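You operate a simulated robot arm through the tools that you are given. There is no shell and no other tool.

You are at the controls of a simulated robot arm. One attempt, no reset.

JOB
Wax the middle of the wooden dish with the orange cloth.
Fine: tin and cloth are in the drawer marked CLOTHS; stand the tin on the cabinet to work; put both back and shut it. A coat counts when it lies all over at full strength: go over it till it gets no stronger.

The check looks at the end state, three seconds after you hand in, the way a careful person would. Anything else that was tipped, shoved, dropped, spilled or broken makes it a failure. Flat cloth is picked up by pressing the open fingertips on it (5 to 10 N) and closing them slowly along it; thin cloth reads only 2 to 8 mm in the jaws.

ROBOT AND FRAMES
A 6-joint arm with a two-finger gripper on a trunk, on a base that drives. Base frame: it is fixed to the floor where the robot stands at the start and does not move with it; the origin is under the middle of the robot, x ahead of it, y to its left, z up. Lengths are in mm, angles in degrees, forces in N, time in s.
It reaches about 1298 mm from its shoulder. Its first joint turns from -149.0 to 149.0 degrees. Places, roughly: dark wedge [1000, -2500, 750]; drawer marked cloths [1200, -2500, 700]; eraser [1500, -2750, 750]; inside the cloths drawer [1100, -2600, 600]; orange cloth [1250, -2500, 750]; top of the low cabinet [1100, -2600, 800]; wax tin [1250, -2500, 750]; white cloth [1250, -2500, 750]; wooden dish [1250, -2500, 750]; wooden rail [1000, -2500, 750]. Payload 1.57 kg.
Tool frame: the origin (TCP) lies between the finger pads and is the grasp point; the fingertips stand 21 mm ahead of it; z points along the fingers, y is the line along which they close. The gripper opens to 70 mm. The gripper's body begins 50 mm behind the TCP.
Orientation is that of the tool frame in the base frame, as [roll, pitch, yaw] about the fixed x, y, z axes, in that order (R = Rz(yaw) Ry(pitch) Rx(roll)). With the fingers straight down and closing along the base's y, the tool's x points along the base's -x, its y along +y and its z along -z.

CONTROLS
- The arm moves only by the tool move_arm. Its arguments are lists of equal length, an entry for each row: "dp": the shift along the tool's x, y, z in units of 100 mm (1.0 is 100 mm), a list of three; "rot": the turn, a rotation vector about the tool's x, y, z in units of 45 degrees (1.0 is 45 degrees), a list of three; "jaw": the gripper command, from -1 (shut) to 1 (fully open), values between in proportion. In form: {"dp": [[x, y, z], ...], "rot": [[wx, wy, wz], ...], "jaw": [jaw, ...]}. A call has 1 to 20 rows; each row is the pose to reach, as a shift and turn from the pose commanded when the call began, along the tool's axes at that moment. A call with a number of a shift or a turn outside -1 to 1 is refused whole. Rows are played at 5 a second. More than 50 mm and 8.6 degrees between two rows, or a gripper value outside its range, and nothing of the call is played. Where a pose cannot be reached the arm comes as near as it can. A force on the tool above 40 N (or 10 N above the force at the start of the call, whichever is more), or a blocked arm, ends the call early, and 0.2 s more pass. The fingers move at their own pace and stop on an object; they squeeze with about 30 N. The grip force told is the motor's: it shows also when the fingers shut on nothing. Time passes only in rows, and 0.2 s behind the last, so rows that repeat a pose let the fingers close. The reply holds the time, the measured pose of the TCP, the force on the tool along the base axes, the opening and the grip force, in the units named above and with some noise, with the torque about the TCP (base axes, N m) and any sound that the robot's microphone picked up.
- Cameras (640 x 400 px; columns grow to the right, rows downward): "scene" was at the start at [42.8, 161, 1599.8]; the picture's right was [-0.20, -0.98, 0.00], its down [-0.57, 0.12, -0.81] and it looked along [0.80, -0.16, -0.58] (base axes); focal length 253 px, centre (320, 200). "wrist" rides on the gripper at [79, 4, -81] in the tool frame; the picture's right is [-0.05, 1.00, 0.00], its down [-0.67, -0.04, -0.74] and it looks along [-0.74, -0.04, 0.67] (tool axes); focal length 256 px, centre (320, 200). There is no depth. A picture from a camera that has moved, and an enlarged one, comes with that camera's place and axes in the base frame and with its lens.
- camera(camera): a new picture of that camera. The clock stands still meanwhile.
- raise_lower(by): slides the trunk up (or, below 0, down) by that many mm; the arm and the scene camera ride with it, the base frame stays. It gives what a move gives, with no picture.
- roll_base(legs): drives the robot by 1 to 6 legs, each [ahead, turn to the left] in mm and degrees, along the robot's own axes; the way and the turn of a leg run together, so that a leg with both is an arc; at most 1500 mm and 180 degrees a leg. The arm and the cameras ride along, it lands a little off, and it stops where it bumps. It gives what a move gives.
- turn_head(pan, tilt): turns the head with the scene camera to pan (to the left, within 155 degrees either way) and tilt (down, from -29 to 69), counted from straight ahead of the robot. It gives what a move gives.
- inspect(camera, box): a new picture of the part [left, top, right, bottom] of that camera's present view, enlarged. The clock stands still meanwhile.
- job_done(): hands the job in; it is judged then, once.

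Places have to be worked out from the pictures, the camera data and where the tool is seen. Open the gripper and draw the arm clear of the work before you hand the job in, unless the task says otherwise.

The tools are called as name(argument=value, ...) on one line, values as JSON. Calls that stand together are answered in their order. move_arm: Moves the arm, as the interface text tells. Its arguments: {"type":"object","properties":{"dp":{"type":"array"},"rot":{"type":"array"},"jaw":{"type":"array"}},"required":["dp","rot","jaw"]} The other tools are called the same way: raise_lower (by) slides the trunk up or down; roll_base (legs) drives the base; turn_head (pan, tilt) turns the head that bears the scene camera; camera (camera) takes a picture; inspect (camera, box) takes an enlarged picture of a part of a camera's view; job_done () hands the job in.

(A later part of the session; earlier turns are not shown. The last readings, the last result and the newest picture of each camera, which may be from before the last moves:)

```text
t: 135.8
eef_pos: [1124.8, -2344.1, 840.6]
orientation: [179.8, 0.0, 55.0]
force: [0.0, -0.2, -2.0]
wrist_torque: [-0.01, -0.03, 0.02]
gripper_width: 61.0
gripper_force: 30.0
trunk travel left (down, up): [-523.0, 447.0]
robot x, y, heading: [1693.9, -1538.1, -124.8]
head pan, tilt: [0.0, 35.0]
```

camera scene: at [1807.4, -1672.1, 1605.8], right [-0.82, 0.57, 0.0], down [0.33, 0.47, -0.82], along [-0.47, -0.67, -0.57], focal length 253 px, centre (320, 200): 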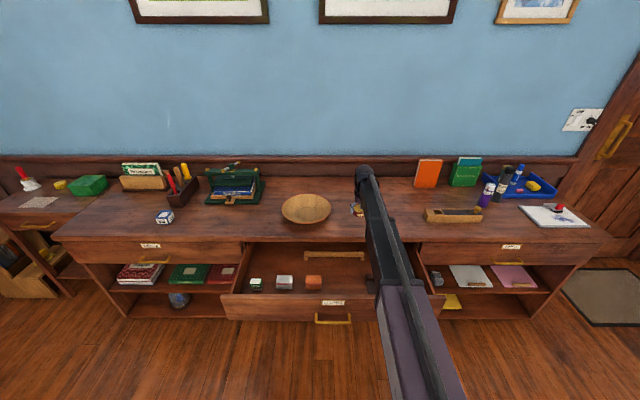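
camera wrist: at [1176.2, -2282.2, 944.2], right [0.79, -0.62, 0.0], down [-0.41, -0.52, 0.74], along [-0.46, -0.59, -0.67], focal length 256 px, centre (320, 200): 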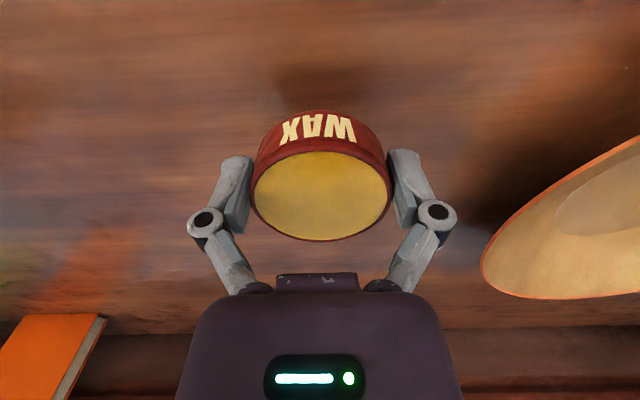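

raise_lower(by=-3)

raise_lower(by=-3)

camera(camera="wrist")

```text
t: 136.3
eef_pos: [1124.7, -2344.8, 836.7]
orientation: [179.7, -0.1, 55.0]
force: [0.5, 0.4, -2.2]
wrist_torque: [-0.01, -0.02, -0.04]
gripper_width: 61.0
gripper_force: 29.8
trunk travel left (down, up): [-520.0, 450.0]
robot x, y, heading: [1692.1, -1542.0, -124.6]
head pan, tilt: [0.0, 35.0]
```

```text
t: 136.8
eef_pos: [1124.0, -2345.2, 835.4]
orientation: [179.8, 0.1, 55.0]
force: [-0.7, 0.5, -1.4]
wrist_torque: [0.02, 0.0, 0.03]
gripper_width: 61.1
gripper_force: 30.0
trunk travel left (down, up): [-517.0, 453.0]
robot x, y, heading: [1690.5, -1539.5, -124.9]
head pan, tilt: [0.0, 35.0]
```

```text
taken
camera wrist: at [1176.2, -2282.3, 917.1], right [0.79, -0.62, 0.0], down [-0.41, -0.52, 0.74], along [-0.46, -0.59, -0.67], focal length 256 px, centre (320, 200)
```

wrist: 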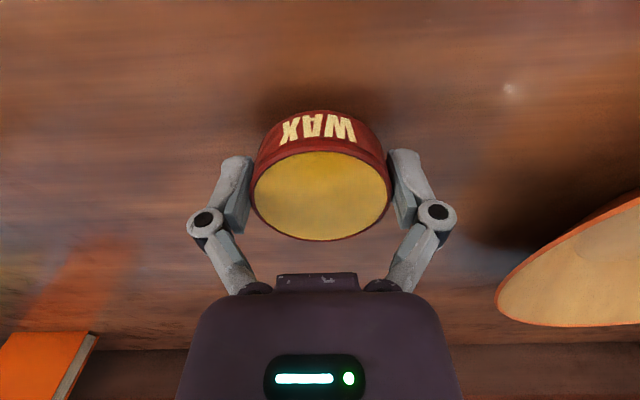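

No contact yet; the shadow gap is small. I continue in 3 mm steps.

raise_lower(by=-3)

raise_lower(by=-3)

raise_lower(by=-2)

```text
t: 137.3
eef_pos: [1125.1, -2345.1, 831.0]
orientation: [179.8, 0.0, 55.0]
force: [0.3, -0.3, -0.4]
wrist_torque: [0.04, -0.01, -0.01]
gripper_width: 60.9
gripper_force: 30.1
trunk travel left (down, up): [-514.0, 456.0]
robot x, y, heading: [1688.8, -1539.0, -124.8]
head pan, tilt: [0.0, 35.0]
```

```text
t: 137.9
eef_pos: [1125.2, -2345.4, 828.8]
orientation: [179.8, -0.1, 55.0]
force: [0.6, 0.9, -1.2]
wrist_torque: [0.0, -0.01, 0.02]
gripper_width: 61.0
gripper_force: 29.5
trunk travel left (down, up): [-511.0, 459.0]
robot x, y, heading: [1694.0, -1540.2, -124.6]
head pan, tilt: [0.0, 35.0]
```

```text
t: 138.4
eef_pos: [1125.1, -2344.4, 826.7]
orientation: [179.8, 0.0, 55.0]
force: [-0.7, 0.2, -1.2]
wrist_torque: [0.05, 0.01, 0.03]
gripper_width: 61.0
gripper_force: 29.8
trunk travel left (down, up): [-509.0, 461.0]
robot x, y, heading: [1692.6, -1539.3, -125.0]
head pan, tilt: [0.0, 35.0]
```

raise_lower(by=-3)

raise_lower(by=-2)

camera(camera="wrist")

```text
t: 138.9
eef_pos: [1124.4, -2345.2, 825.0]
orientation: [179.7, 0.0, 55.0]
force: [-1.5, -0.4, -1.8]
wrist_torque: [0.01, 0.01, 0.01]
gripper_width: 61.0
gripper_force: 29.7
trunk travel left (down, up): [-506.0, 464.0]
robot x, y, heading: [1691.4, -1540.6, -124.8]
head pan, tilt: [0.0, 35.0]
```

```text
t: 139.4
eef_pos: [1125.2, -2344.6, 822.0]
orientation: [179.8, 0.0, 54.9]
force: [-0.1, 0.3, -1.2]
wrist_torque: [0.01, -0.02, -0.01]
gripper_width: 61.1
gripper_force: 30.1
trunk travel left (down, up): [-504.0, 466.0]
robot x, y, heading: [1692.6, -1542.8, -124.8]
head pan, tilt: [0.0, 35.0]
```

```text
taken
camera wrist: at [1176.1, -2282.3, 904.1], right [0.79, -0.62, 0.0], down [-0.41, -0.52, 0.74], along [-0.46, -0.59, -0.67], focal length 256 px, centre (320, 200)
```

wrist: 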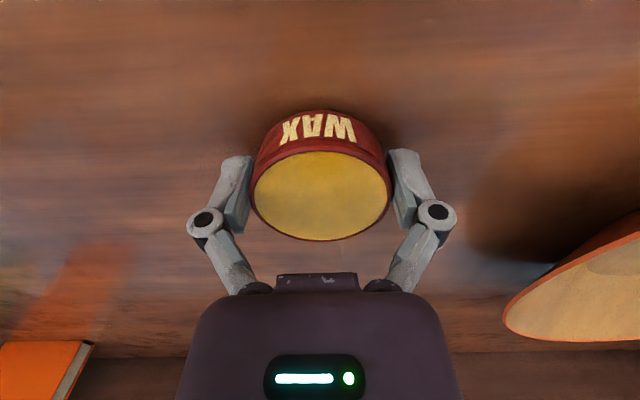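

The shadow hugs the tin but there's still no contact. I continue.

raise_lower(by=-3)

raise_lower(by=-3)

raise_lower(by=-3)

```text
t: 139.9
eef_pos: [1125.8, -2345.2, 819.7]
orientation: [179.8, 0.0, 54.9]
force: [-0.9, 0.3, -2.2]
wrist_torque: [0.0, 0.0, -0.01]
gripper_width: 61.2
gripper_force: 30.1
trunk travel left (down, up): [-501.0, 469.0]
robot x, y, heading: [1692.3, -1538.7, -124.7]
head pan, tilt: [0.0, 35.0]
```

```text
t: 140.5
eef_pos: [1126.8, -2344.2, 817.2]
orientation: [179.7, 0.2, 55.0]
force: [-3.3, -5.3, 17.3]
wrist_torque: [-0.18, 0.14, 0.03]
gripper_width: 61.6
gripper_force: 29.9
trunk travel left (down, up): [-498.0, 472.0]
robot x, y, heading: [1690.9, -1535.8, -124.9]
head pan, tilt: [0.0, 35.0]
```

```text
t: 141.0
eef_pos: [1124.7, -2344.1, 814.6]
orientation: [179.8, 0.0, 55.0]
force: [-1.1, -2.4, 15.9]
wrist_torque: [-0.13, 0.07, 0.02]
gripper_width: 61.6
gripper_force: 29.6
trunk travel left (down, up): [-495.0, 475.0]
robot x, y, heading: [1695.0, -1539.0, -124.8]
head pan, tilt: [0.0, 35.0]
```

Contact at TCP≈818, so the tin is standing on the cabinet. I open the jaws and lift away.

move_arm(dp=[[0, 0, 0], [0, 0, 0], [0, 0, 0]], rot=[[0, 0, 0], [0, 0, 0], [0, 0, 0]], jaw=[0.85, 1, 1])

raise_lower(by=110)

camera(camera="wrist")

inspect(camera="scene", box=[270, 160, 430, 260])

```text
t: 141.8
eef_pos: [1124.0, -2344.3, 812.7]
orientation: [179.8, 0.1, 55.0]
force: [0.0, -0.7, -0.4]
wrist_torque: [-0.03, 0.01, -0.03]
gripper_width: 69.9
gripper_force: 0.0
trunk travel left (down, up): [-495.0, 475.0]
robot x, y, heading: [1689.5, -1537.3, -124.9]
head pan, tilt: [0.0, 35.0]
```

```text
t: 143.2
eef_pos: [1125.5, -2344.9, 924.0]
orientation: [179.8, -0.1, 55.1]
force: [-0.1, 0.5, 0.9]
wrist_torque: [0.01, -0.01, -0.01]
gripper_width: 69.8
gripper_force: 0.1
trunk travel left (down, up): [-605.0, 365.0]
robot x, y, heading: [1695.3, -1538.1, -124.7]
head pan, tilt: [0.0, 35.0]
```

```text
taken
camera wrist: at [1176.2, -2282.3, 1005.1], right [0.79, -0.62, 0.0], down [-0.41, -0.52, 0.74], along [-0.46, -0.59, -0.67], focal length 256 px, centre (320, 200)
```

wrist: 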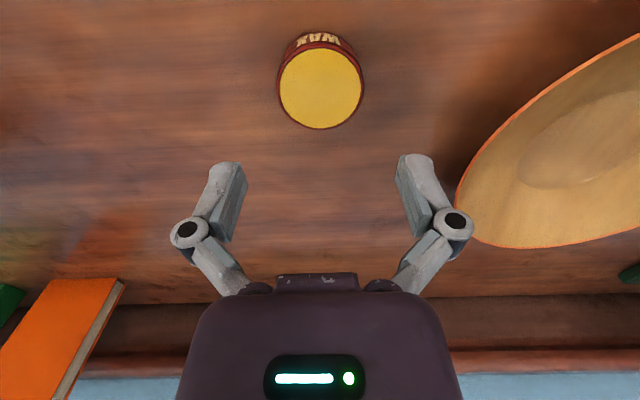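

```text
4.00 times, centred on (350, 210) of scene
camera zoom: at [1807.4, -1672.1, 1606.7], right [-0.82, 0.57, 0.0], down [0.33, 0.47, -0.82], along [-0.47, -0.67, -0.57], focal length 1012 px, centre (200, 160)
```

zoom: 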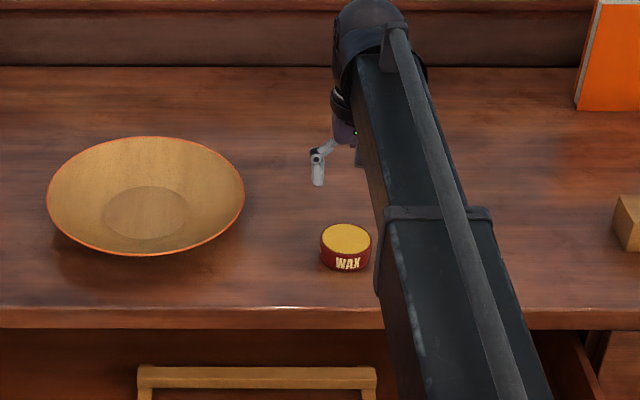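

The tin stands safely right of the dish, with its open wax surface up. Next comes the orange cloth at about [1423, -2281] in the drawer. I move back and left over it, then rotate 90° so the jaws close across its short side.

move_arm(dp=[[0.35, 0, 0], [0.7, 0, 0], [1.0, 0, 0], [1.0, 0, 0]], rot=[[0, 0, 0], [0, 0, 0], [0, 0, 0], [0, 0, 0]], jaw=[1, 1, 1, 1])

move_arm(dp=[[0.33, 0.33, 0], [0.66, 0.66, 0], [1.0, 1.0, 0], [1.0, 1.0, 0]], rot=[[0, 0, 0], [0, 0, 0], [0, 0, 0], [0, 0, 0]], jaw=[1, 1, 1, 1])

move_arm(dp=[[0.1, 0.35, 0], [0.2, 0.7, 0], [0.24, 1.0, 0], [0.24, 1.0, 0]], rot=[[0, 0, 0], [0, 0, 0], [0, 0, 0], [0, 0, 0]], jaw=[1, 1, 1, 1])

camera(camera="wrist")

camera(camera="scene")

```text
t: 144.2
eef_pos: [1181.5, -2263.5, 923.4]
orientation: [179.7, 0.1, 55.0]
force: [-1.1, 0.2, -0.7]
wrist_torque: [0.0, 0.01, 0.03]
gripper_width: 70.0
gripper_force: 0.1
trunk travel left (down, up): [-605.0, 365.0]
robot x, y, heading: [1690.7, -1536.5, -124.4]
head pan, tilt: [0.0, 35.0]
```

```text
t: 145.2
eef_pos: [1322.8, -2237.7, 923.0]
orientation: [180.0, 0.1, 54.7]
force: [0.4, -0.2, 0.5]
wrist_torque: [-0.03, -0.01, -0.01]
gripper_width: 70.1
gripper_force: 0.0
trunk travel left (down, up): [-605.0, 365.0]
robot x, y, heading: [1694.2, -1540.1, -124.9]
head pan, tilt: [0.0, 35.0]
```

```text
t: 146.2
eef_pos: [1417.5, -2275.5, 923.4]
orientation: [179.8, 0.0, 55.1]
force: [0.1, 0.3, 0.5]
wrist_torque: [0.03, -0.02, 0.03]
gripper_width: 70.0
gripper_force: 0.1
trunk travel left (down, up): [-605.0, 365.0]
robot x, y, heading: [1693.8, -1538.5, -125.0]
head pan, tilt: [0.0, 35.0]
```

```text
taken
camera wrist: at [1469.7, -2213.7, 1005.2], right [0.79, -0.62, 0.0], down [-0.41, -0.52, 0.74], along [-0.46, -0.59, -0.67], focal length 256 px, centre (320, 200)
```

wrist: 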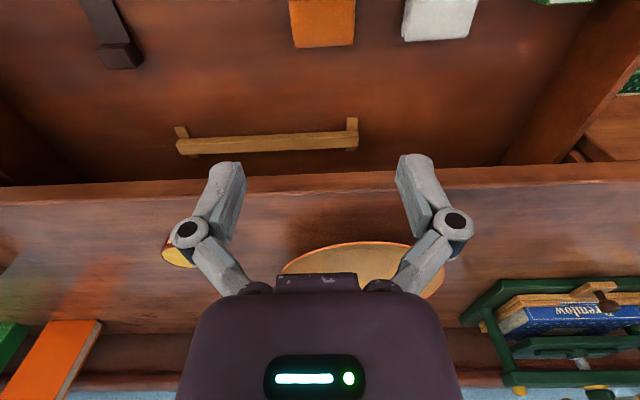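

```text
taken
camera scene: at [1807.7, -1672.1, 1606.7], right [-0.82, 0.57, 0.0], down [0.33, 0.47, -0.82], along [-0.47, -0.67, -0.57], focal length 253 px, centre (320, 200)
```

scene: 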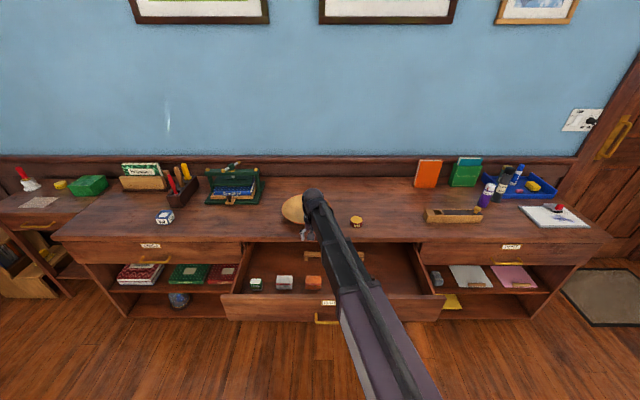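

The cloth lies right under the TCP: lateral offset about 2 mm, centre about 5 mm forward. I rotate the gripper 90°.

move_arm(dp=[[0, 0, 0], [0, 0, 0], [0, 0, 0], [0, 0, 0], [0, 0, 0], [0, 0, 0]], rot=[[0, 0, 0.17], [0, 0, 0.34], [0, 0, 0.51], [0, 0, 0.68], [0, 0, 0.85], [0, 0, 1]], jaw=[1, 1, 1, 1, 1, 1])

move_arm(dp=[[0, 0, 0], [0, 0, 0], [0, 0, 0], [0, 0, 0], [0, 0, 0], [0, 0, 0]], rot=[[0, 0, 0.17], [0, 0, 0.34], [0, 0, 0.51], [0, 0, 0.68], [0, 0, 0.85], [0, 0, 1]], jaw=[1, 1, 1, 1, 1, 1])

raise_lower(by=-170)

camera(camera="wrist")

```text
t: 147.6
eef_pos: [1417.5, -2275.9, 923.2]
orientation: [179.9, -0.1, 9.9]
force: [0.3, -0.1, 0.5]
wrist_torque: [0.0, 0.01, 0.0]
gripper_width: 70.2
gripper_force: 0.1
trunk travel left (down, up): [-605.0, 365.0]
robot x, y, heading: [1691.8, -1541.6, -124.7]
head pan, tilt: [0.0, 35.0]
```

```text
t: 149.0
eef_pos: [1417.5, -2276.1, 923.3]
orientation: [180.0, -0.2, -35.2]
force: [-0.8, -0.2, 0.0]
wrist_torque: [0.04, 0.01, 0.01]
gripper_width: 70.1
gripper_force: 0.1
trunk travel left (down, up): [-605.0, 365.0]
robot x, y, heading: [1693.1, -1539.4, -125.1]
head pan, tilt: [0.0, 35.0]
```

```text
t: 150.9
eef_pos: [1417.7, -2276.7, 752.7]
orientation: [-180.0, -0.2, -35.0]
force: [0.3, 0.5, 0.6]
wrist_torque: [-0.02, 0.01, -0.03]
gripper_width: 70.0
gripper_force: 0.0
trunk travel left (down, up): [-435.0, 535.0]
robot x, y, heading: [1690.3, -1537.3, -124.7]
head pan, tilt: [0.0, 35.0]
```

```text
taken
camera wrist: at [1482.6, -2325.5, 835.6], right [-0.62, -0.79, 0.0], down [-0.53, 0.41, 0.74], along [-0.58, 0.46, -0.67], focal length 256 px, centre (320, 200)
```

wrist: 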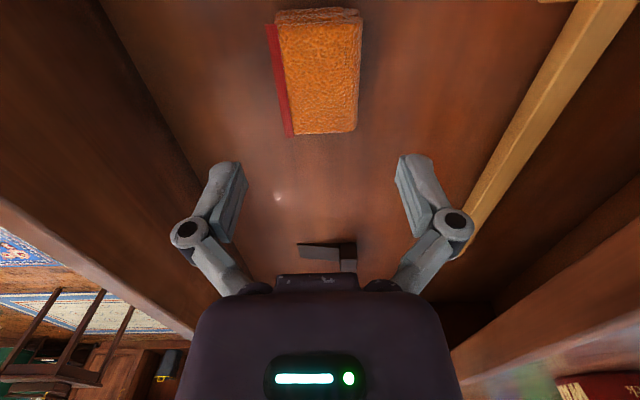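

The cloth is 78 × 52 mm with its top at z≈653, centred within 1 mm of the TCP. I lower to just above it and check.

raise_lower(by=-75)

camera(camera="wrist")

```text
t: 152.1
eef_pos: [1417.0, -2276.0, 677.8]
orientation: [-180.0, -0.2, -35.0]
force: [-0.2, 0.1, 0.5]
wrist_torque: [-0.01, -0.03, -0.02]
gripper_width: 69.8
gripper_force: 0.0
trunk travel left (down, up): [-360.0, 610.0]
robot x, y, heading: [1689.1, -1541.5, -124.9]
head pan, tilt: [0.0, 35.0]
```

```text
taken
camera wrist: at [1482.6, -2325.5, 760.5], right [-0.62, -0.79, 0.0], down [-0.53, 0.41, 0.74], along [-0.58, 0.46, -0.67], focal length 256 px, centre (320, 200)
```

wrist: 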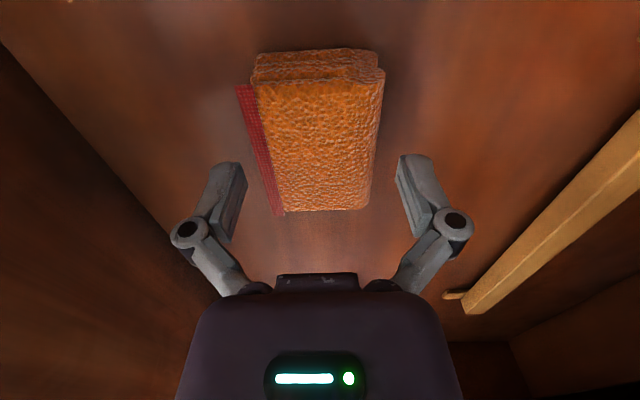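

It's well centred between the fingers. I lower 16 mm so the tips take the upper part of the folded pad, and close slowly.

raise_lower(by=-16)

move_arm(dp=[[-0.03, 0, 0], [-0.03, 0, 0], [-0.03, 0, 0], [-0.03, 0, 0], [-0.03, 0, 0], [-0.03, 0, 0], [-0.03, 0, 0], [-0.03, 0, 0]], rot=[[0, 0, 0], [0, 0, 0], [0, 0, 0], [0, 0, 0], [0, 0, 0], [0, 0, 0], [0, 0, 0], [0, 0, 0]], jaw=[0.8, 0.6, 0.4, 0.2, 0, -0.5, -1, -1])

camera(camera="wrist")

```text
t: 152.7
eef_pos: [1417.2, -2276.3, 663.4]
orientation: [-180.0, -0.2, -35.0]
force: [-0.1, 0.1, -0.7]
wrist_torque: [0.02, 0.01, 0.04]
gripper_width: 70.1
gripper_force: 0.1
trunk travel left (down, up): [-344.0, 626.0]
robot x, y, heading: [1691.6, -1538.9, -124.7]
head pan, tilt: [0.0, 35.0]
```

```text
t: 154.5
eef_pos: [1415.9, -2273.2, 660.9]
orientation: [-180.0, -0.1, -35.1]
force: [0.1, -0.7, 4.7]
wrist_torque: [0.0, 0.04, 0.01]
gripper_width: 53.0
gripper_force: 30.2
trunk travel left (down, up): [-344.0, 626.0]
robot x, y, heading: [1693.8, -1539.9, -124.8]
head pan, tilt: [0.0, 35.0]
```

```text
taken
camera wrist: at [1480.3, -2323.8, 744.8], right [-0.62, -0.79, 0.0], down [-0.53, 0.41, 0.74], along [-0.58, 0.46, -0.67], focal length 256 px, centre (320, 200)
```

wrist: 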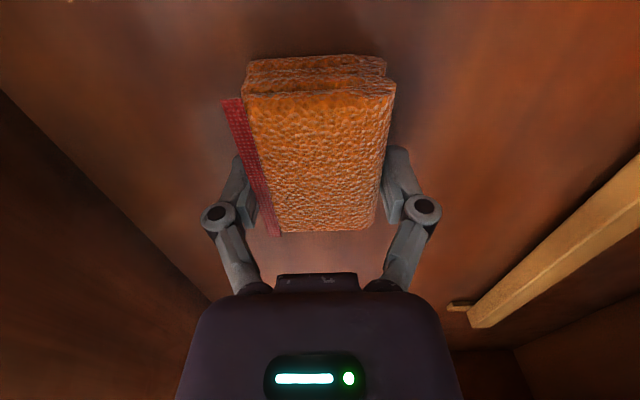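

It's gripped at 53 mm and behaves like a firm pad. I lift it and check the hold.

raise_lower(by=60)

camera(camera="wrist")

```text
t: 155.5
eef_pos: [1415.6, -2275.1, 722.9]
orientation: [-180.0, -0.3, -35.0]
force: [0.6, 0.3, -0.5]
wrist_torque: [-0.02, -0.05, 0.04]
gripper_width: 53.1
gripper_force: 30.0
trunk travel left (down, up): [-404.0, 566.0]
robot x, y, heading: [1693.0, -1538.3, -124.7]
head pan, tilt: [0.0, 35.0]
```

```text
taken
camera wrist: at [1480.2, -2324.0, 804.4], right [-0.62, -0.79, 0.0], down [-0.53, 0.41, 0.74], along [-0.58, 0.46, -0.67], focal length 256 px, centre (320, 200)
```

wrist: 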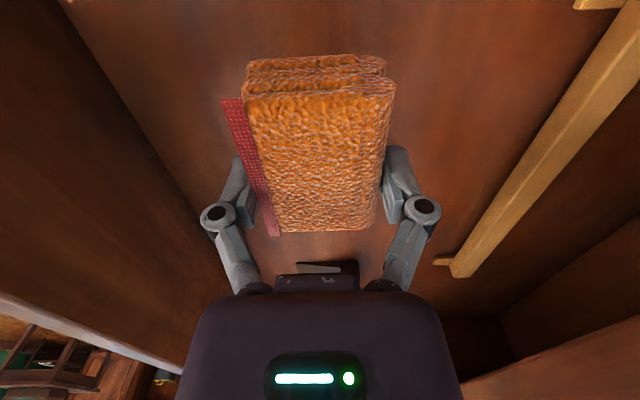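

The pad is held firmly. I raise it clear and carry it over to the wax tin.

raise_lower(by=215)

move_arm(dp=[[-0.33, 0, 0], [-0.66, 0, 0], [-1.0, 0.2, 0], [-1.0, 0.6, 0], [-1.0, 1.0, 0], [-1.0, 1.0, 0]], rot=[[0, 0, 0], [0, 0, 0], [0, 0, 0], [0, 0, 0], [0, 0, 0], [0, 0, 0]], jaw=[-1, -1, -1, -1, -1, -1])

move_arm(dp=[[-0.33, 0, 0], [-0.66, 0.2, 0], [-0.98, 0.5, 0], [-0.98, 0.8, 0], [-0.98, 1.0, 0], [-0.98, 1.0, 0]], rot=[[0, 0, 0], [0, 0, 0], [0, 0, 0], [0, 0, 0], [0, 0, 0], [0, 0, 0]], jaw=[-1, -1, -1, -1, -1, -1])

camera(camera="wrist")

inspect(camera="scene", box=[270, 160, 430, 260])

```text
t: 157.8
eef_pos: [1414.5, -2274.5, 937.1]
orientation: [-180.0, -0.2, -34.9]
force: [0.5, -0.3, -0.4]
wrist_torque: [0.02, 0.03, -0.01]
gripper_width: 52.8
gripper_force: 29.8
trunk travel left (down, up): [-619.0, 351.0]
robot x, y, heading: [1690.5, -1539.6, -124.8]
head pan, tilt: [0.0, 35.0]
```

```text
t: 159.2
eef_pos: [1275.1, -2298.0, 937.9]
orientation: [-180.0, -0.2, -35.0]
force: [-0.8, -0.9, 0.3]
wrist_torque: [0.03, 0.0, 0.01]
gripper_width: 52.9
gripper_force: 29.8
trunk travel left (down, up): [-619.0, 351.0]
robot x, y, heading: [1691.4, -1540.8, -124.9]
head pan, tilt: [0.0, 35.0]
```

```text
t: 160.6
eef_pos: [1138.0, -2327.0, 937.3]
orientation: [-180.0, -0.2, -35.0]
force: [0.2, 0.0, -0.3]
wrist_torque: [0.01, -0.02, -0.04]
gripper_width: 52.9
gripper_force: 29.4
trunk travel left (down, up): [-619.0, 351.0]
robot x, y, heading: [1689.0, -1541.9, -125.0]
head pan, tilt: [0.0, 35.0]
```

```text
taken
camera wrist: at [1202.8, -2374.7, 1019.5], right [-0.62, -0.79, 0.0], down [-0.53, 0.41, 0.74], along [-0.58, 0.46, -0.67], focal length 256 px, centre (320, 200)
```

wrist: 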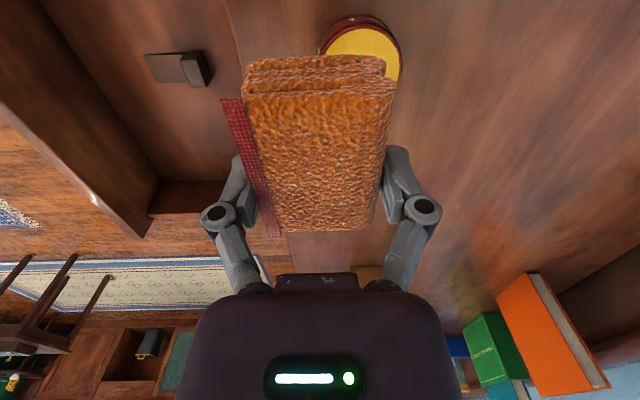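

```text
4.00 times, centred on (350, 210) of scene
camera zoom: at [1807.4, -1671.9, 1620.8], right [-0.82, 0.57, 0.0], down [0.33, 0.47, -0.82], along [-0.47, -0.67, -0.57], focal length 1012 px, centre (200, 160)
```

zoom: 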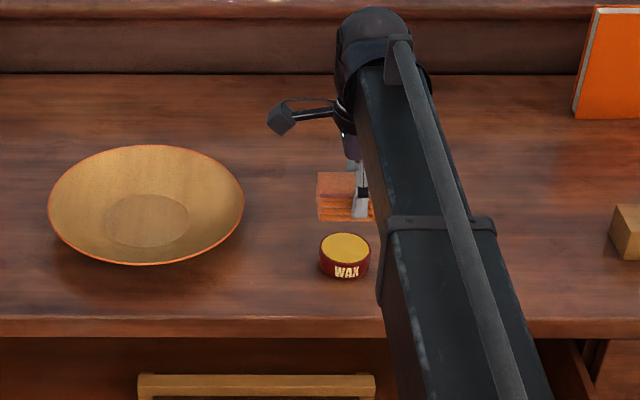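

The tin is 22 mm further forward. I move over it, then lower until the pad meets the wax.

move_arm(dp=[[0, 0.22, 0], [0, 0.22, 0]], rot=[[0, 0, 0], [0, 0, 0]], jaw=[-1, -1])

raise_lower(by=-65)

inspect(camera="scene", box=[270, 160, 430, 260])

camera(camera="wrist")

```text
t: 161.2
eef_pos: [1125.0, -2344.1, 937.4]
orientation: [-180.0, -0.2, -35.0]
force: [-0.2, -0.3, -0.8]
wrist_torque: [-0.01, 0.01, 0.02]
gripper_width: 53.0
gripper_force: 30.0
trunk travel left (down, up): [-619.0, 351.0]
robot x, y, heading: [1693.1, -1536.8, -124.6]
head pan, tilt: [0.0, 35.0]
```

```text
t: 162.2
eef_pos: [1125.1, -2344.6, 872.7]
orientation: [-180.0, -0.1, -35.0]
force: [0.7, 0.0, -0.6]
wrist_torque: [0.02, -0.02, 0.01]
gripper_width: 52.9
gripper_force: 29.6
trunk travel left (down, up): [-554.0, 416.0]
robot x, y, heading: [1693.4, -1538.5, -124.7]
head pan, tilt: [0.0, 35.0]
```

```text
4.00 times, centred on (350, 210) of scene
camera zoom: at [1807.4, -1671.9, 1555.8], right [-0.82, 0.57, 0.0], down [0.33, 0.47, -0.82], along [-0.47, -0.67, -0.57], focal length 1012 px, centre (200, 160)
```

zoom: 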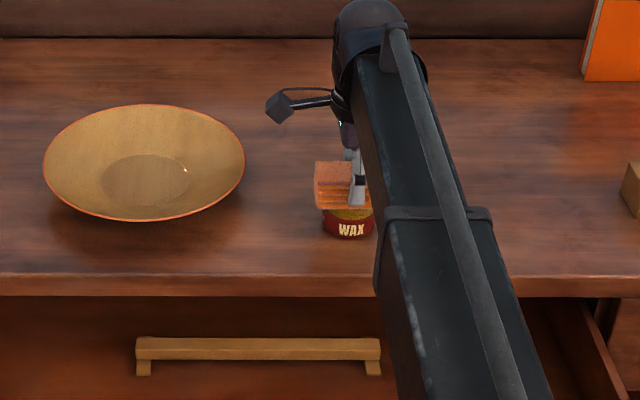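

```text
taken
camera wrist: at [1190.1, -2393.6, 954.5], right [-0.62, -0.79, 0.0], down [-0.53, 0.41, 0.74], along [-0.58, 0.46, -0.67], focal length 256 px, centre (320, 200)
```

wrist: 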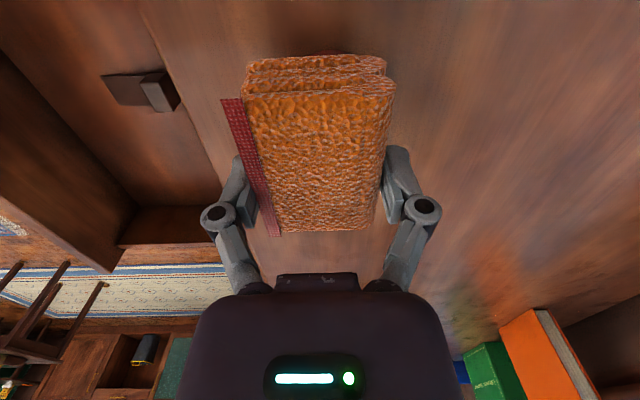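

The pad is right over the tin. I step down onto the wax.

raise_lower(by=-8)

raise_lower(by=-4)

raise_lower(by=-3)

```text
t: 162.8
eef_pos: [1125.3, -2343.9, 863.7]
orientation: [-180.0, -0.2, -35.0]
force: [-0.1, -0.1, -0.9]
wrist_torque: [-0.05, -0.03, 0.01]
gripper_width: 53.0
gripper_force: 30.4
trunk travel left (down, up): [-546.0, 424.0]
robot x, y, heading: [1689.5, -1540.6, -124.6]
head pan, tilt: [0.0, 35.0]
```

```text
t: 163.3
eef_pos: [1125.0, -2344.8, 860.5]
orientation: [-180.0, -0.2, -35.1]
force: [-0.2, -0.2, -0.1]
wrist_torque: [-0.01, -0.02, -0.01]
gripper_width: 53.0
gripper_force: 29.9
trunk travel left (down, up): [-542.0, 428.0]
robot x, y, heading: [1687.3, -1537.0, -124.7]
head pan, tilt: [0.0, 35.0]
```

```text
t: 163.8
eef_pos: [1125.3, -2343.7, 856.8]
orientation: [-179.9, -0.2, -35.0]
force: [-0.4, 0.6, -0.4]
wrist_torque: [0.01, 0.02, 0.0]
gripper_width: 52.8
gripper_force: 30.1
trunk travel left (down, up): [-539.0, 431.0]
robot x, y, heading: [1693.4, -1542.4, -124.8]
head pan, tilt: [0.0, 35.0]
```

raise_lower(by=-3)

raise_lower(by=-3)

raise_lower(by=-2)

inspect(camera="scene", box=[300, 175, 400, 240])

```text
t: 164.3
eef_pos: [1124.7, -2346.1, 855.4]
orientation: [179.9, -0.3, -34.9]
force: [-2.4, -2.8, 12.7]
wrist_torque: [-0.23, 0.03, -0.02]
gripper_width: 53.1
gripper_force: 30.1
trunk travel left (down, up): [-536.0, 434.0]
robot x, y, heading: [1690.6, -1537.4, -124.8]
head pan, tilt: [0.0, 35.0]
```

```text
t: 164.9
eef_pos: [1126.9, -2343.4, 852.9]
orientation: [179.8, -0.2, -34.9]
force: [-5.8, -6.9, 27.9]
wrist_torque: [-0.25, 0.23, -0.02]
gripper_width: 53.0
gripper_force: 30.2
trunk travel left (down, up): [-533.0, 437.0]
robot x, y, heading: [1691.8, -1538.5, -124.7]
head pan, tilt: [0.0, 35.0]
```

```text
t: 165.4
eef_pos: [1126.1, -2342.7, 852.2]
orientation: [179.8, -0.2, -35.0]
force: [-4.2, -4.4, 25.8]
wrist_torque: [-0.18, 0.12, -0.04]
gripper_width: 52.9
gripper_force: 30.0
trunk travel left (down, up): [-531.0, 439.0]
robot x, y, heading: [1693.7, -1541.5, -125.0]
head pan, tilt: [0.0, 35.0]
```

```text
6.15 times, centred on (350, 208) of scene
camera zoom: at [1809.1, -1669.5, 1532.9], right [-0.82, 0.57, 0.0], down [0.33, 0.47, -0.82], along [-0.47, -0.67, -0.57], focal length 1558 px, centre (135, 154)
```

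zoom: 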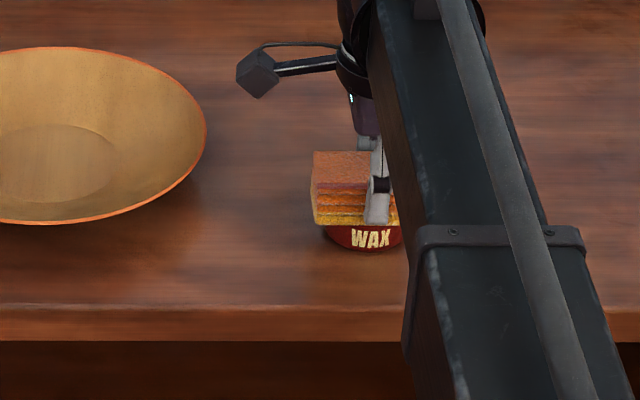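

The lower edge of the pad has turned wax-yellow, so it is loaded. I lift it off the tin and check.

raise_lower(by=85)

inspect(camera="scene", box=[300, 175, 400, 240])

camera(camera="wrist")

```text
t: 166.6
eef_pos: [1126.0, -2344.1, 934.6]
orientation: [179.9, -0.2, -35.0]
force: [0.6, -0.4, 0.0]
wrist_torque: [0.03, -0.01, -0.01]
gripper_width: 52.8
gripper_force: 29.8
trunk travel left (down, up): [-616.0, 354.0]
robot x, y, heading: [1688.8, -1539.3, -124.8]
head pan, tilt: [0.0, 35.0]
```

```text
6.15 times, centred on (350, 208) of scene
camera zoom: at [1807.3, -1672.2, 1617.7], right [-0.82, 0.57, 0.0], down [0.33, 0.47, -0.82], along [-0.47, -0.67, -0.57], focal length 1558 px, centre (135, 154)
```

zoom: 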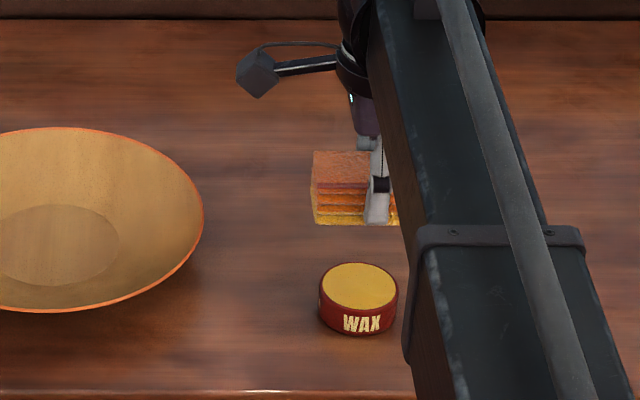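

```text
taken
camera wrist: at [1190.1, -2393.8, 1016.3], right [-0.62, -0.79, 0.0], down [-0.53, 0.41, 0.74], along [-0.58, 0.46, -0.67], focal length 256 px, centre (320, 200)
```

wrist: 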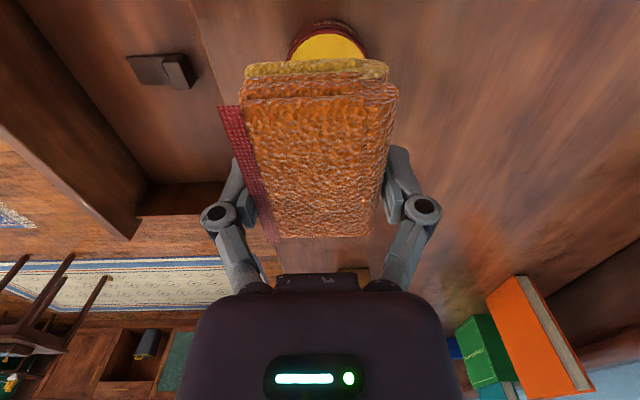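

The pad's underside is yellow with wax. The scene view puts the dish's flat middle, a disc of about 107 mm, centred near [1276, -2556]; that is 244 mm left and 88 mm forward. I carry the pad above it.

move_arm(dp=[[0.3, 0.1, 0], [0.6, 0.2, 0], [0.9, 0.3, 0], [0.9, 0.3, 0]], rot=[[0, 0, 0], [0, 0, 0], [0, 0, 0], [0, 0, 0]], jaw=[-1, -1, -1, -1])

move_arm(dp=[[0.3, 0.1, 0], [0.6, 0.2, 0], [0.9, 0.3, 0], [0.9, 0.3, 0]], rot=[[0, 0, 0], [0, 0, 0], [0, 0, 0], [0, 0, 0]], jaw=[-1, -1, -1, -1])

move_arm(dp=[[0.3, 0.1, 0], [0.64, 0.28, 0], [0.64, 0.28, 0]], rot=[[0, 0, 0], [0, 0, 0], [0, 0, 0]], jaw=[-1, -1, -1])

camera(camera="wrist")

inspect(camera="scene", box=[250, 160, 410, 260])

```text
t: 167.6
eef_pos: [1180.6, -2420.7, 936.3]
orientation: [-179.9, -0.1, -35.1]
force: [0.8, 0.2, -0.7]
wrist_torque: [0.0, 0.03, 0.01]
gripper_width: 53.0
gripper_force: 30.0
trunk travel left (down, up): [-616.0, 354.0]
robot x, y, heading: [1690.7, -1538.7, -124.8]
head pan, tilt: [0.0, 35.0]
```

```text
t: 168.6
eef_pos: [1237.2, -2497.3, 933.1]
orientation: [180.0, -0.3, -35.0]
force: [0.2, -0.2, -0.2]
wrist_torque: [0.01, 0.07, 0.01]
gripper_width: 53.0
gripper_force: 30.2
trunk travel left (down, up): [-616.0, 354.0]
robot x, y, heading: [1690.6, -1542.4, -124.7]
head pan, tilt: [0.0, 35.0]
```

```text
t: 169.4
eef_pos: [1274.3, -2555.2, 934.4]
orientation: [-180.0, -0.2, -35.0]
force: [0.7, 0.2, 0.3]
wrist_torque: [0.0, -0.03, 0.02]
gripper_width: 53.1
gripper_force: 29.6
trunk travel left (down, up): [-616.0, 354.0]
robot x, y, heading: [1693.0, -1533.1, -124.8]
head pan, tilt: [0.0, 35.0]
```

```text
taken
camera wrist: at [1340.6, -2605.7, 1016.4], right [-0.62, -0.79, 0.0], down [-0.53, 0.41, 0.74], along [-0.58, 0.46, -0.67], focal length 256 px, centre (320, 200)
```

wrist: 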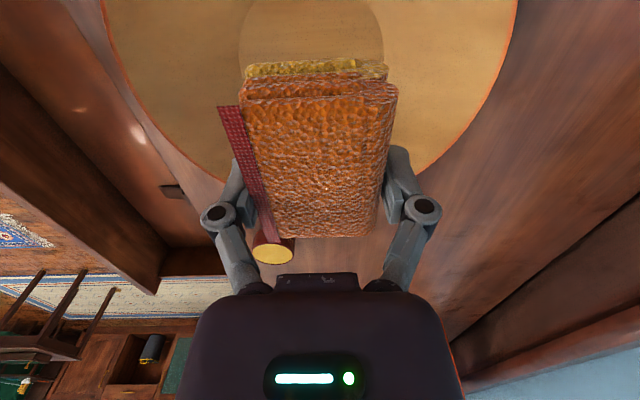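

```text
4.00 times, centred on (330, 210) of scene
camera zoom: at [1807.4, -1672.1, 1617.8], right [-0.82, 0.57, 0.0], down [0.33, 0.47, -0.82], along [-0.47, -0.67, -0.57], focal length 1012 px, centre (280, 160)
```

zoom: 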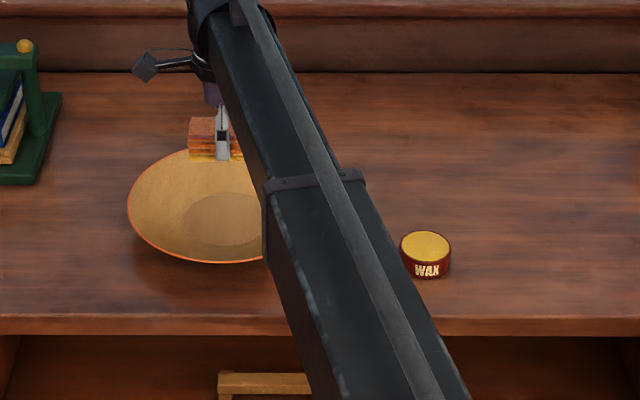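

The pad is centred over the dish to within a few mm. I nudge back 3 mm and lower toward the disc.

move_arm(dp=[[0, -0.03, 0], [0, -0.03, 0]], rot=[[0, 0, 0], [0, 0, 0]], jaw=[-1, -1])

raise_lower(by=-75)

raise_lower(by=-12)

camera(camera="wrist")

inspect(camera="scene", box=[265, 175, 365, 240])

```text
t: 170.0
eef_pos: [1278.0, -2554.5, 934.3]
orientation: [-180.0, -0.2, -34.9]
force: [0.7, -0.2, -1.1]
wrist_torque: [0.01, -0.01, -0.01]
gripper_width: 53.1
gripper_force: 30.0
trunk travel left (down, up): [-616.0, 354.0]
robot x, y, heading: [1690.5, -1536.5, -124.7]
head pan, tilt: [0.0, 35.0]
```

```text
t: 171.1
eef_pos: [1277.1, -2553.3, 859.0]
orientation: [179.9, -0.2, -35.0]
force: [0.6, -1.8, -0.6]
wrist_torque: [-0.04, -0.01, 0.01]
gripper_width: 53.1
gripper_force: 29.9
trunk travel left (down, up): [-541.0, 429.0]
robot x, y, heading: [1689.8, -1537.8, -124.7]
head pan, tilt: [0.0, 35.0]
```

```text
t: 171.7
eef_pos: [1276.9, -2553.7, 847.6]
orientation: [179.9, -0.3, -35.1]
force: [0.1, 0.1, -0.3]
wrist_torque: [-0.02, -0.05, 0.0]
gripper_width: 52.7
gripper_force: 29.5
trunk travel left (down, up): [-529.0, 441.0]
robot x, y, heading: [1692.9, -1537.4, -125.0]
head pan, tilt: [0.0, 35.0]
```

```text
taken
camera wrist: at [1342.1, -2603.4, 929.4], right [-0.62, -0.79, 0.0], down [-0.53, 0.41, 0.74], along [-0.58, 0.46, -0.67], focal length 256 px, centre (320, 200)
```

wrist: 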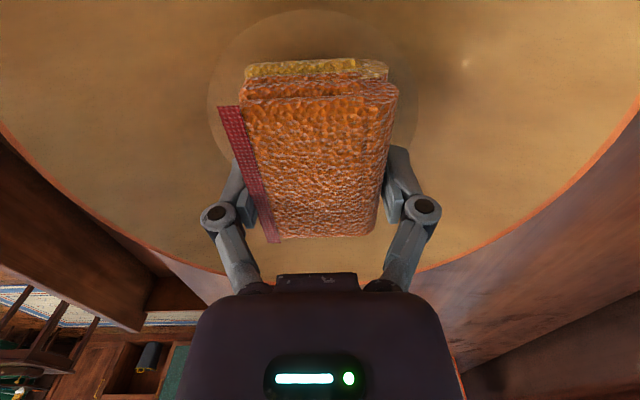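

```text
6.15 times, centred on (315, 208) of scene
camera zoom: at [1807.4, -1672.0, 1530.7], right [-0.82, 0.57, 0.0], down [0.33, 0.47, -0.82], along [-0.47, -0.67, -0.57], focal length 1558 px, centre (351, 154)
```

zoom: 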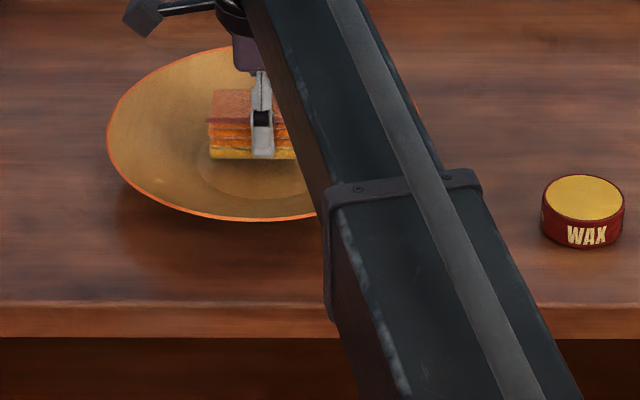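

Seen from the wrist the disc is centred under the pad to within 4 mm. I nudge back 3 mm more and step down to contact.

move_arm(dp=[[0, -0.03, 0], [0, -0.03, 0]], rot=[[0, 0, 0], [0, 0, 0]], jaw=[-1, -1])

raise_lower(by=-7)

raise_lower(by=-3)

raise_lower(by=-3)

```text
t: 172.3
eef_pos: [1279.6, -2550.6, 846.6]
orientation: [180.0, -0.3, -35.0]
force: [0.6, -0.4, -0.8]
wrist_torque: [0.04, -0.03, 0.02]
gripper_width: 53.0
gripper_force: 29.7
trunk travel left (down, up): [-529.0, 441.0]
robot x, y, heading: [1693.6, -1537.1, -124.9]
head pan, tilt: [0.0, 35.0]
```

```text
t: 172.9
eef_pos: [1278.3, -2551.5, 840.2]
orientation: [-179.9, -0.2, -34.9]
force: [-0.3, 0.2, 0.4]
wrist_torque: [0.02, 0.0, -0.03]
gripper_width: 53.1
gripper_force: 30.3
trunk travel left (down, up): [-522.0, 448.0]
robot x, y, heading: [1695.8, -1536.8, -125.0]
head pan, tilt: [0.0, 35.0]
```

```text
t: 173.4
eef_pos: [1279.5, -2552.0, 836.1]
orientation: [-180.0, -0.2, -34.9]
force: [-0.8, -0.3, -1.3]
wrist_torque: [0.0, -0.03, -0.02]
gripper_width: 53.0
gripper_force: 29.6
trunk travel left (down, up): [-519.0, 451.0]
robot x, y, heading: [1689.2, -1536.0, -124.7]
head pan, tilt: [0.0, 35.0]
```

```text
t: 173.9
eef_pos: [1279.1, -2550.8, 834.8]
orientation: [-180.0, -0.2, -35.0]
force: [-0.1, 0.7, -0.3]
wrist_torque: [-0.03, -0.01, 0.02]
gripper_width: 53.1
gripper_force: 29.9
trunk travel left (down, up): [-516.0, 454.0]
robot x, y, heading: [1693.1, -1541.3, -124.8]
head pan, tilt: [0.0, 35.0]
```

raise_lower(by=-2)

raise_lower(by=-2)

raise_lower(by=-2)

```text
t: 174.4
eef_pos: [1279.0, -2551.5, 832.5]
orientation: [179.9, -0.2, -35.0]
force: [-0.3, -2.0, 5.5]
wrist_torque: [0.22, 0.05, 0.03]
gripper_width: 53.1
gripper_force: 30.4
trunk travel left (down, up): [-514.0, 456.0]
robot x, y, heading: [1690.2, -1538.2, -124.8]
head pan, tilt: [0.0, 35.0]
```

```text
t: 175.0
eef_pos: [1279.9, -2551.8, 831.5]
orientation: [179.8, -0.2, -34.9]
force: [-2.6, -7.1, 20.5]
wrist_torque: [0.12, 0.16, 0.01]
gripper_width: 53.1
gripper_force: 29.8
trunk travel left (down, up): [-512.0, 458.0]
robot x, y, heading: [1693.8, -1541.4, -124.7]
head pan, tilt: [0.0, 35.0]
```

```text
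t: 175.5
eef_pos: [1278.7, -2550.0, 830.7]
orientation: [179.9, -0.2, -35.0]
force: [-5.4, -9.7, 29.6]
wrist_torque: [-0.26, 0.18, -0.06]
gripper_width: 53.1
gripper_force: 30.0
trunk travel left (down, up): [-510.0, 460.0]
robot x, y, heading: [1688.0, -1539.3, -124.9]
head pan, tilt: [0.0, 35.0]
```

Contact is at TCP≈833. I back off to about 10 N and start with small rubbing strokes.

raise_lower(by=3)

move_arm(dp=[[0.05, 0, 0], [0.1, 0, 0], [0.13, 0, 0], [0.08, 0, 0], [0, 0, 0], [-0.07, 0, 0], [-0.13, 0, 0], [-0.07, 0, 0], [0, 0, 0]], rot=[[0, 0, 0], [0, 0, 0], [0, 0, 0], [0, 0, 0], [0, 0, 0], [0, 0, 0], [0, 0, 0], [0, 0, 0], [0, 0, 0]], jaw=[-1, -1, -1, -1, -1, -1, -1, -1, -1])

camera(camera="wrist")

inspect(camera="scene", box=[265, 175, 365, 240])

```text
t: 176.0
eef_pos: [1279.3, -2550.4, 831.4]
orientation: [-179.8, 0.0, -35.0]
force: [0.3, -0.2, 3.1]
wrist_torque: [-0.09, 0.02, -0.01]
gripper_width: 53.0
gripper_force: 30.1
trunk travel left (down, up): [-513.0, 457.0]
robot x, y, heading: [1692.0, -1539.5, -124.7]
head pan, tilt: [0.0, 35.0]
```

```text
t: 178.0
eef_pos: [1279.9, -2551.6, 830.5]
orientation: [-180.0, -0.3, -35.0]
force: [0.0, -0.4, 1.3]
wrist_torque: [0.0, -0.01, 0.03]
gripper_width: 53.2
gripper_force: 29.9
trunk travel left (down, up): [-513.0, 457.0]
robot x, y, heading: [1693.6, -1538.6, -125.1]
head pan, tilt: [0.0, 35.0]
```

```text
taken
camera wrist: at [1344.1, -2601.1, 913.4], right [-0.62, -0.79, 0.0], down [-0.53, 0.41, 0.74], along [-0.58, 0.46, -0.67], focal length 256 px, centre (320, 200)
```

wrist: 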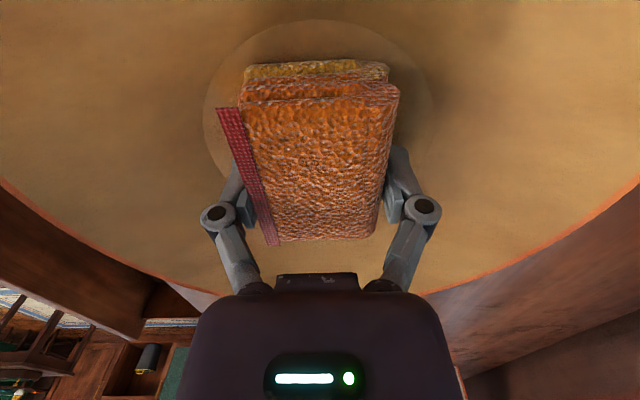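

```text
6.15 times, centred on (315, 208) of scene
camera zoom: at [1807.5, -1672.0, 1514.8], right [-0.82, 0.57, 0.0], down [0.33, 0.47, -0.82], along [-0.47, -0.67, -0.57], focal length 1558 px, centre (351, 154)
```

zoom: 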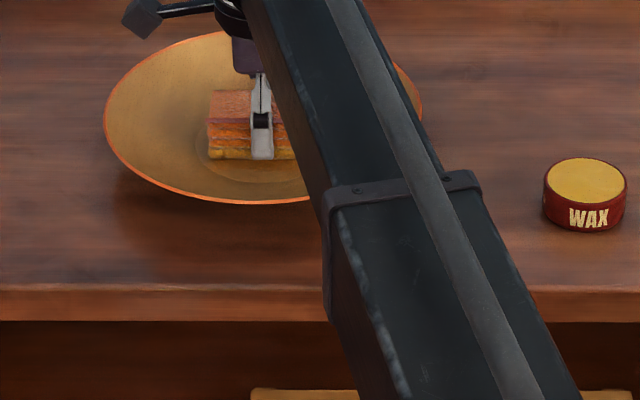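

Contact is light now, about 1–3 N. I press 2 mm lower and rub over the whole disc in a pattern.

raise_lower(by=-2)

move_arm(dp=[[0.07, 0, 0], [0.14, 0, 0], [0.07, 0, 0], [0, 0, 0], [-0.07, 0, 0], [-0.14, 0, 0], [-0.07, 0, 0], [0, 0, 0], [0, 0.1, 0], [0, 0.2, 0], [0, 0.27, 0], [0, 0.15, 0], [0, 0, 0], [0, -0.1, 0], [0, -0.2, 0], [0, -0.27, 0], [0, -0.15, 0], [0, 0, 0]], rot=[[0, 0, 0], [0, 0, 0], [0, 0, 0], [0, 0, 0], [0, 0, 0], [0, 0, 0], [0, 0, 0], [0, 0, 0], [0, 0, 0], [0, 0, 0], [0, 0, 0], [0, 0, 0], [0, 0, 0], [0, 0, 0], [0, 0, 0], [0, 0, 0], [0, 0, 0], [0, 0, 0]], jaw=[-1, -1, -1, -1, -1, -1, -1, -1, -1, -1, -1, -1, -1, -1, -1, -1, -1, -1])

inspect(camera="scene", box=[265, 175, 365, 240])

camera(camera="wrist")

```text
t: 178.5
eef_pos: [1278.0, -2552.0, 831.8]
orientation: [179.7, -0.2, -35.0]
force: [-1.8, -6.5, 16.0]
wrist_torque: [-0.1, 0.04, -0.01]
gripper_width: 52.9
gripper_force: 29.9
trunk travel left (down, up): [-511.0, 459.0]
robot x, y, heading: [1692.2, -1539.2, -124.7]
head pan, tilt: [0.0, 35.0]
```

```text
t: 182.3
eef_pos: [1280.1, -2551.9, 831.5]
orientation: [180.0, -0.2, -34.9]
force: [3.1, 3.4, 9.2]
wrist_torque: [-0.01, 0.02, 0.01]
gripper_width: 53.1
gripper_force: 30.0
trunk travel left (down, up): [-511.0, 459.0]
robot x, y, heading: [1688.5, -1539.5, -124.8]
head pan, tilt: [0.0, 35.0]
```

```text
6.15 times, centred on (315, 208) of scene
camera zoom: at [1808.3, -1670.3, 1512.8], right [-0.82, 0.57, 0.0], down [0.33, 0.47, -0.82], along [-0.47, -0.67, -0.57], focal length 1558 px, centre (351, 154)
```

zoom: 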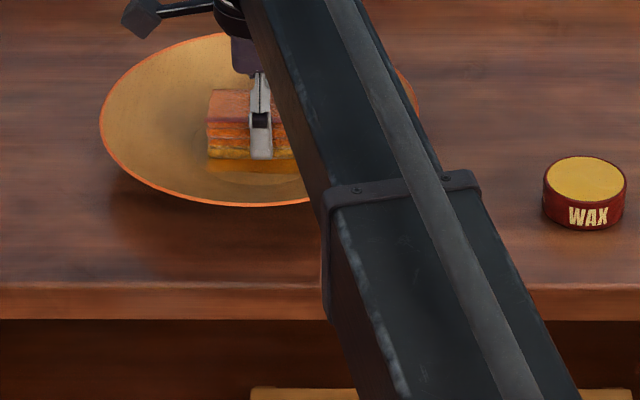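

```text
taken
camera wrist: at [1344.9, -2600.7, 912.9], right [-0.62, -0.79, 0.0], down [-0.53, 0.41, 0.74], along [-0.58, 0.46, -0.67], focal length 256 px, centre (320, 200)
```

wrist: 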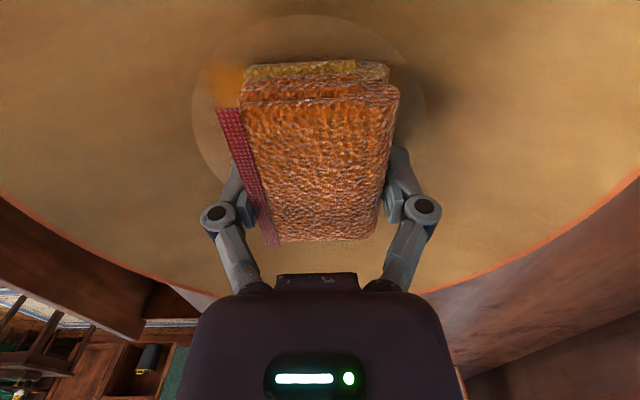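

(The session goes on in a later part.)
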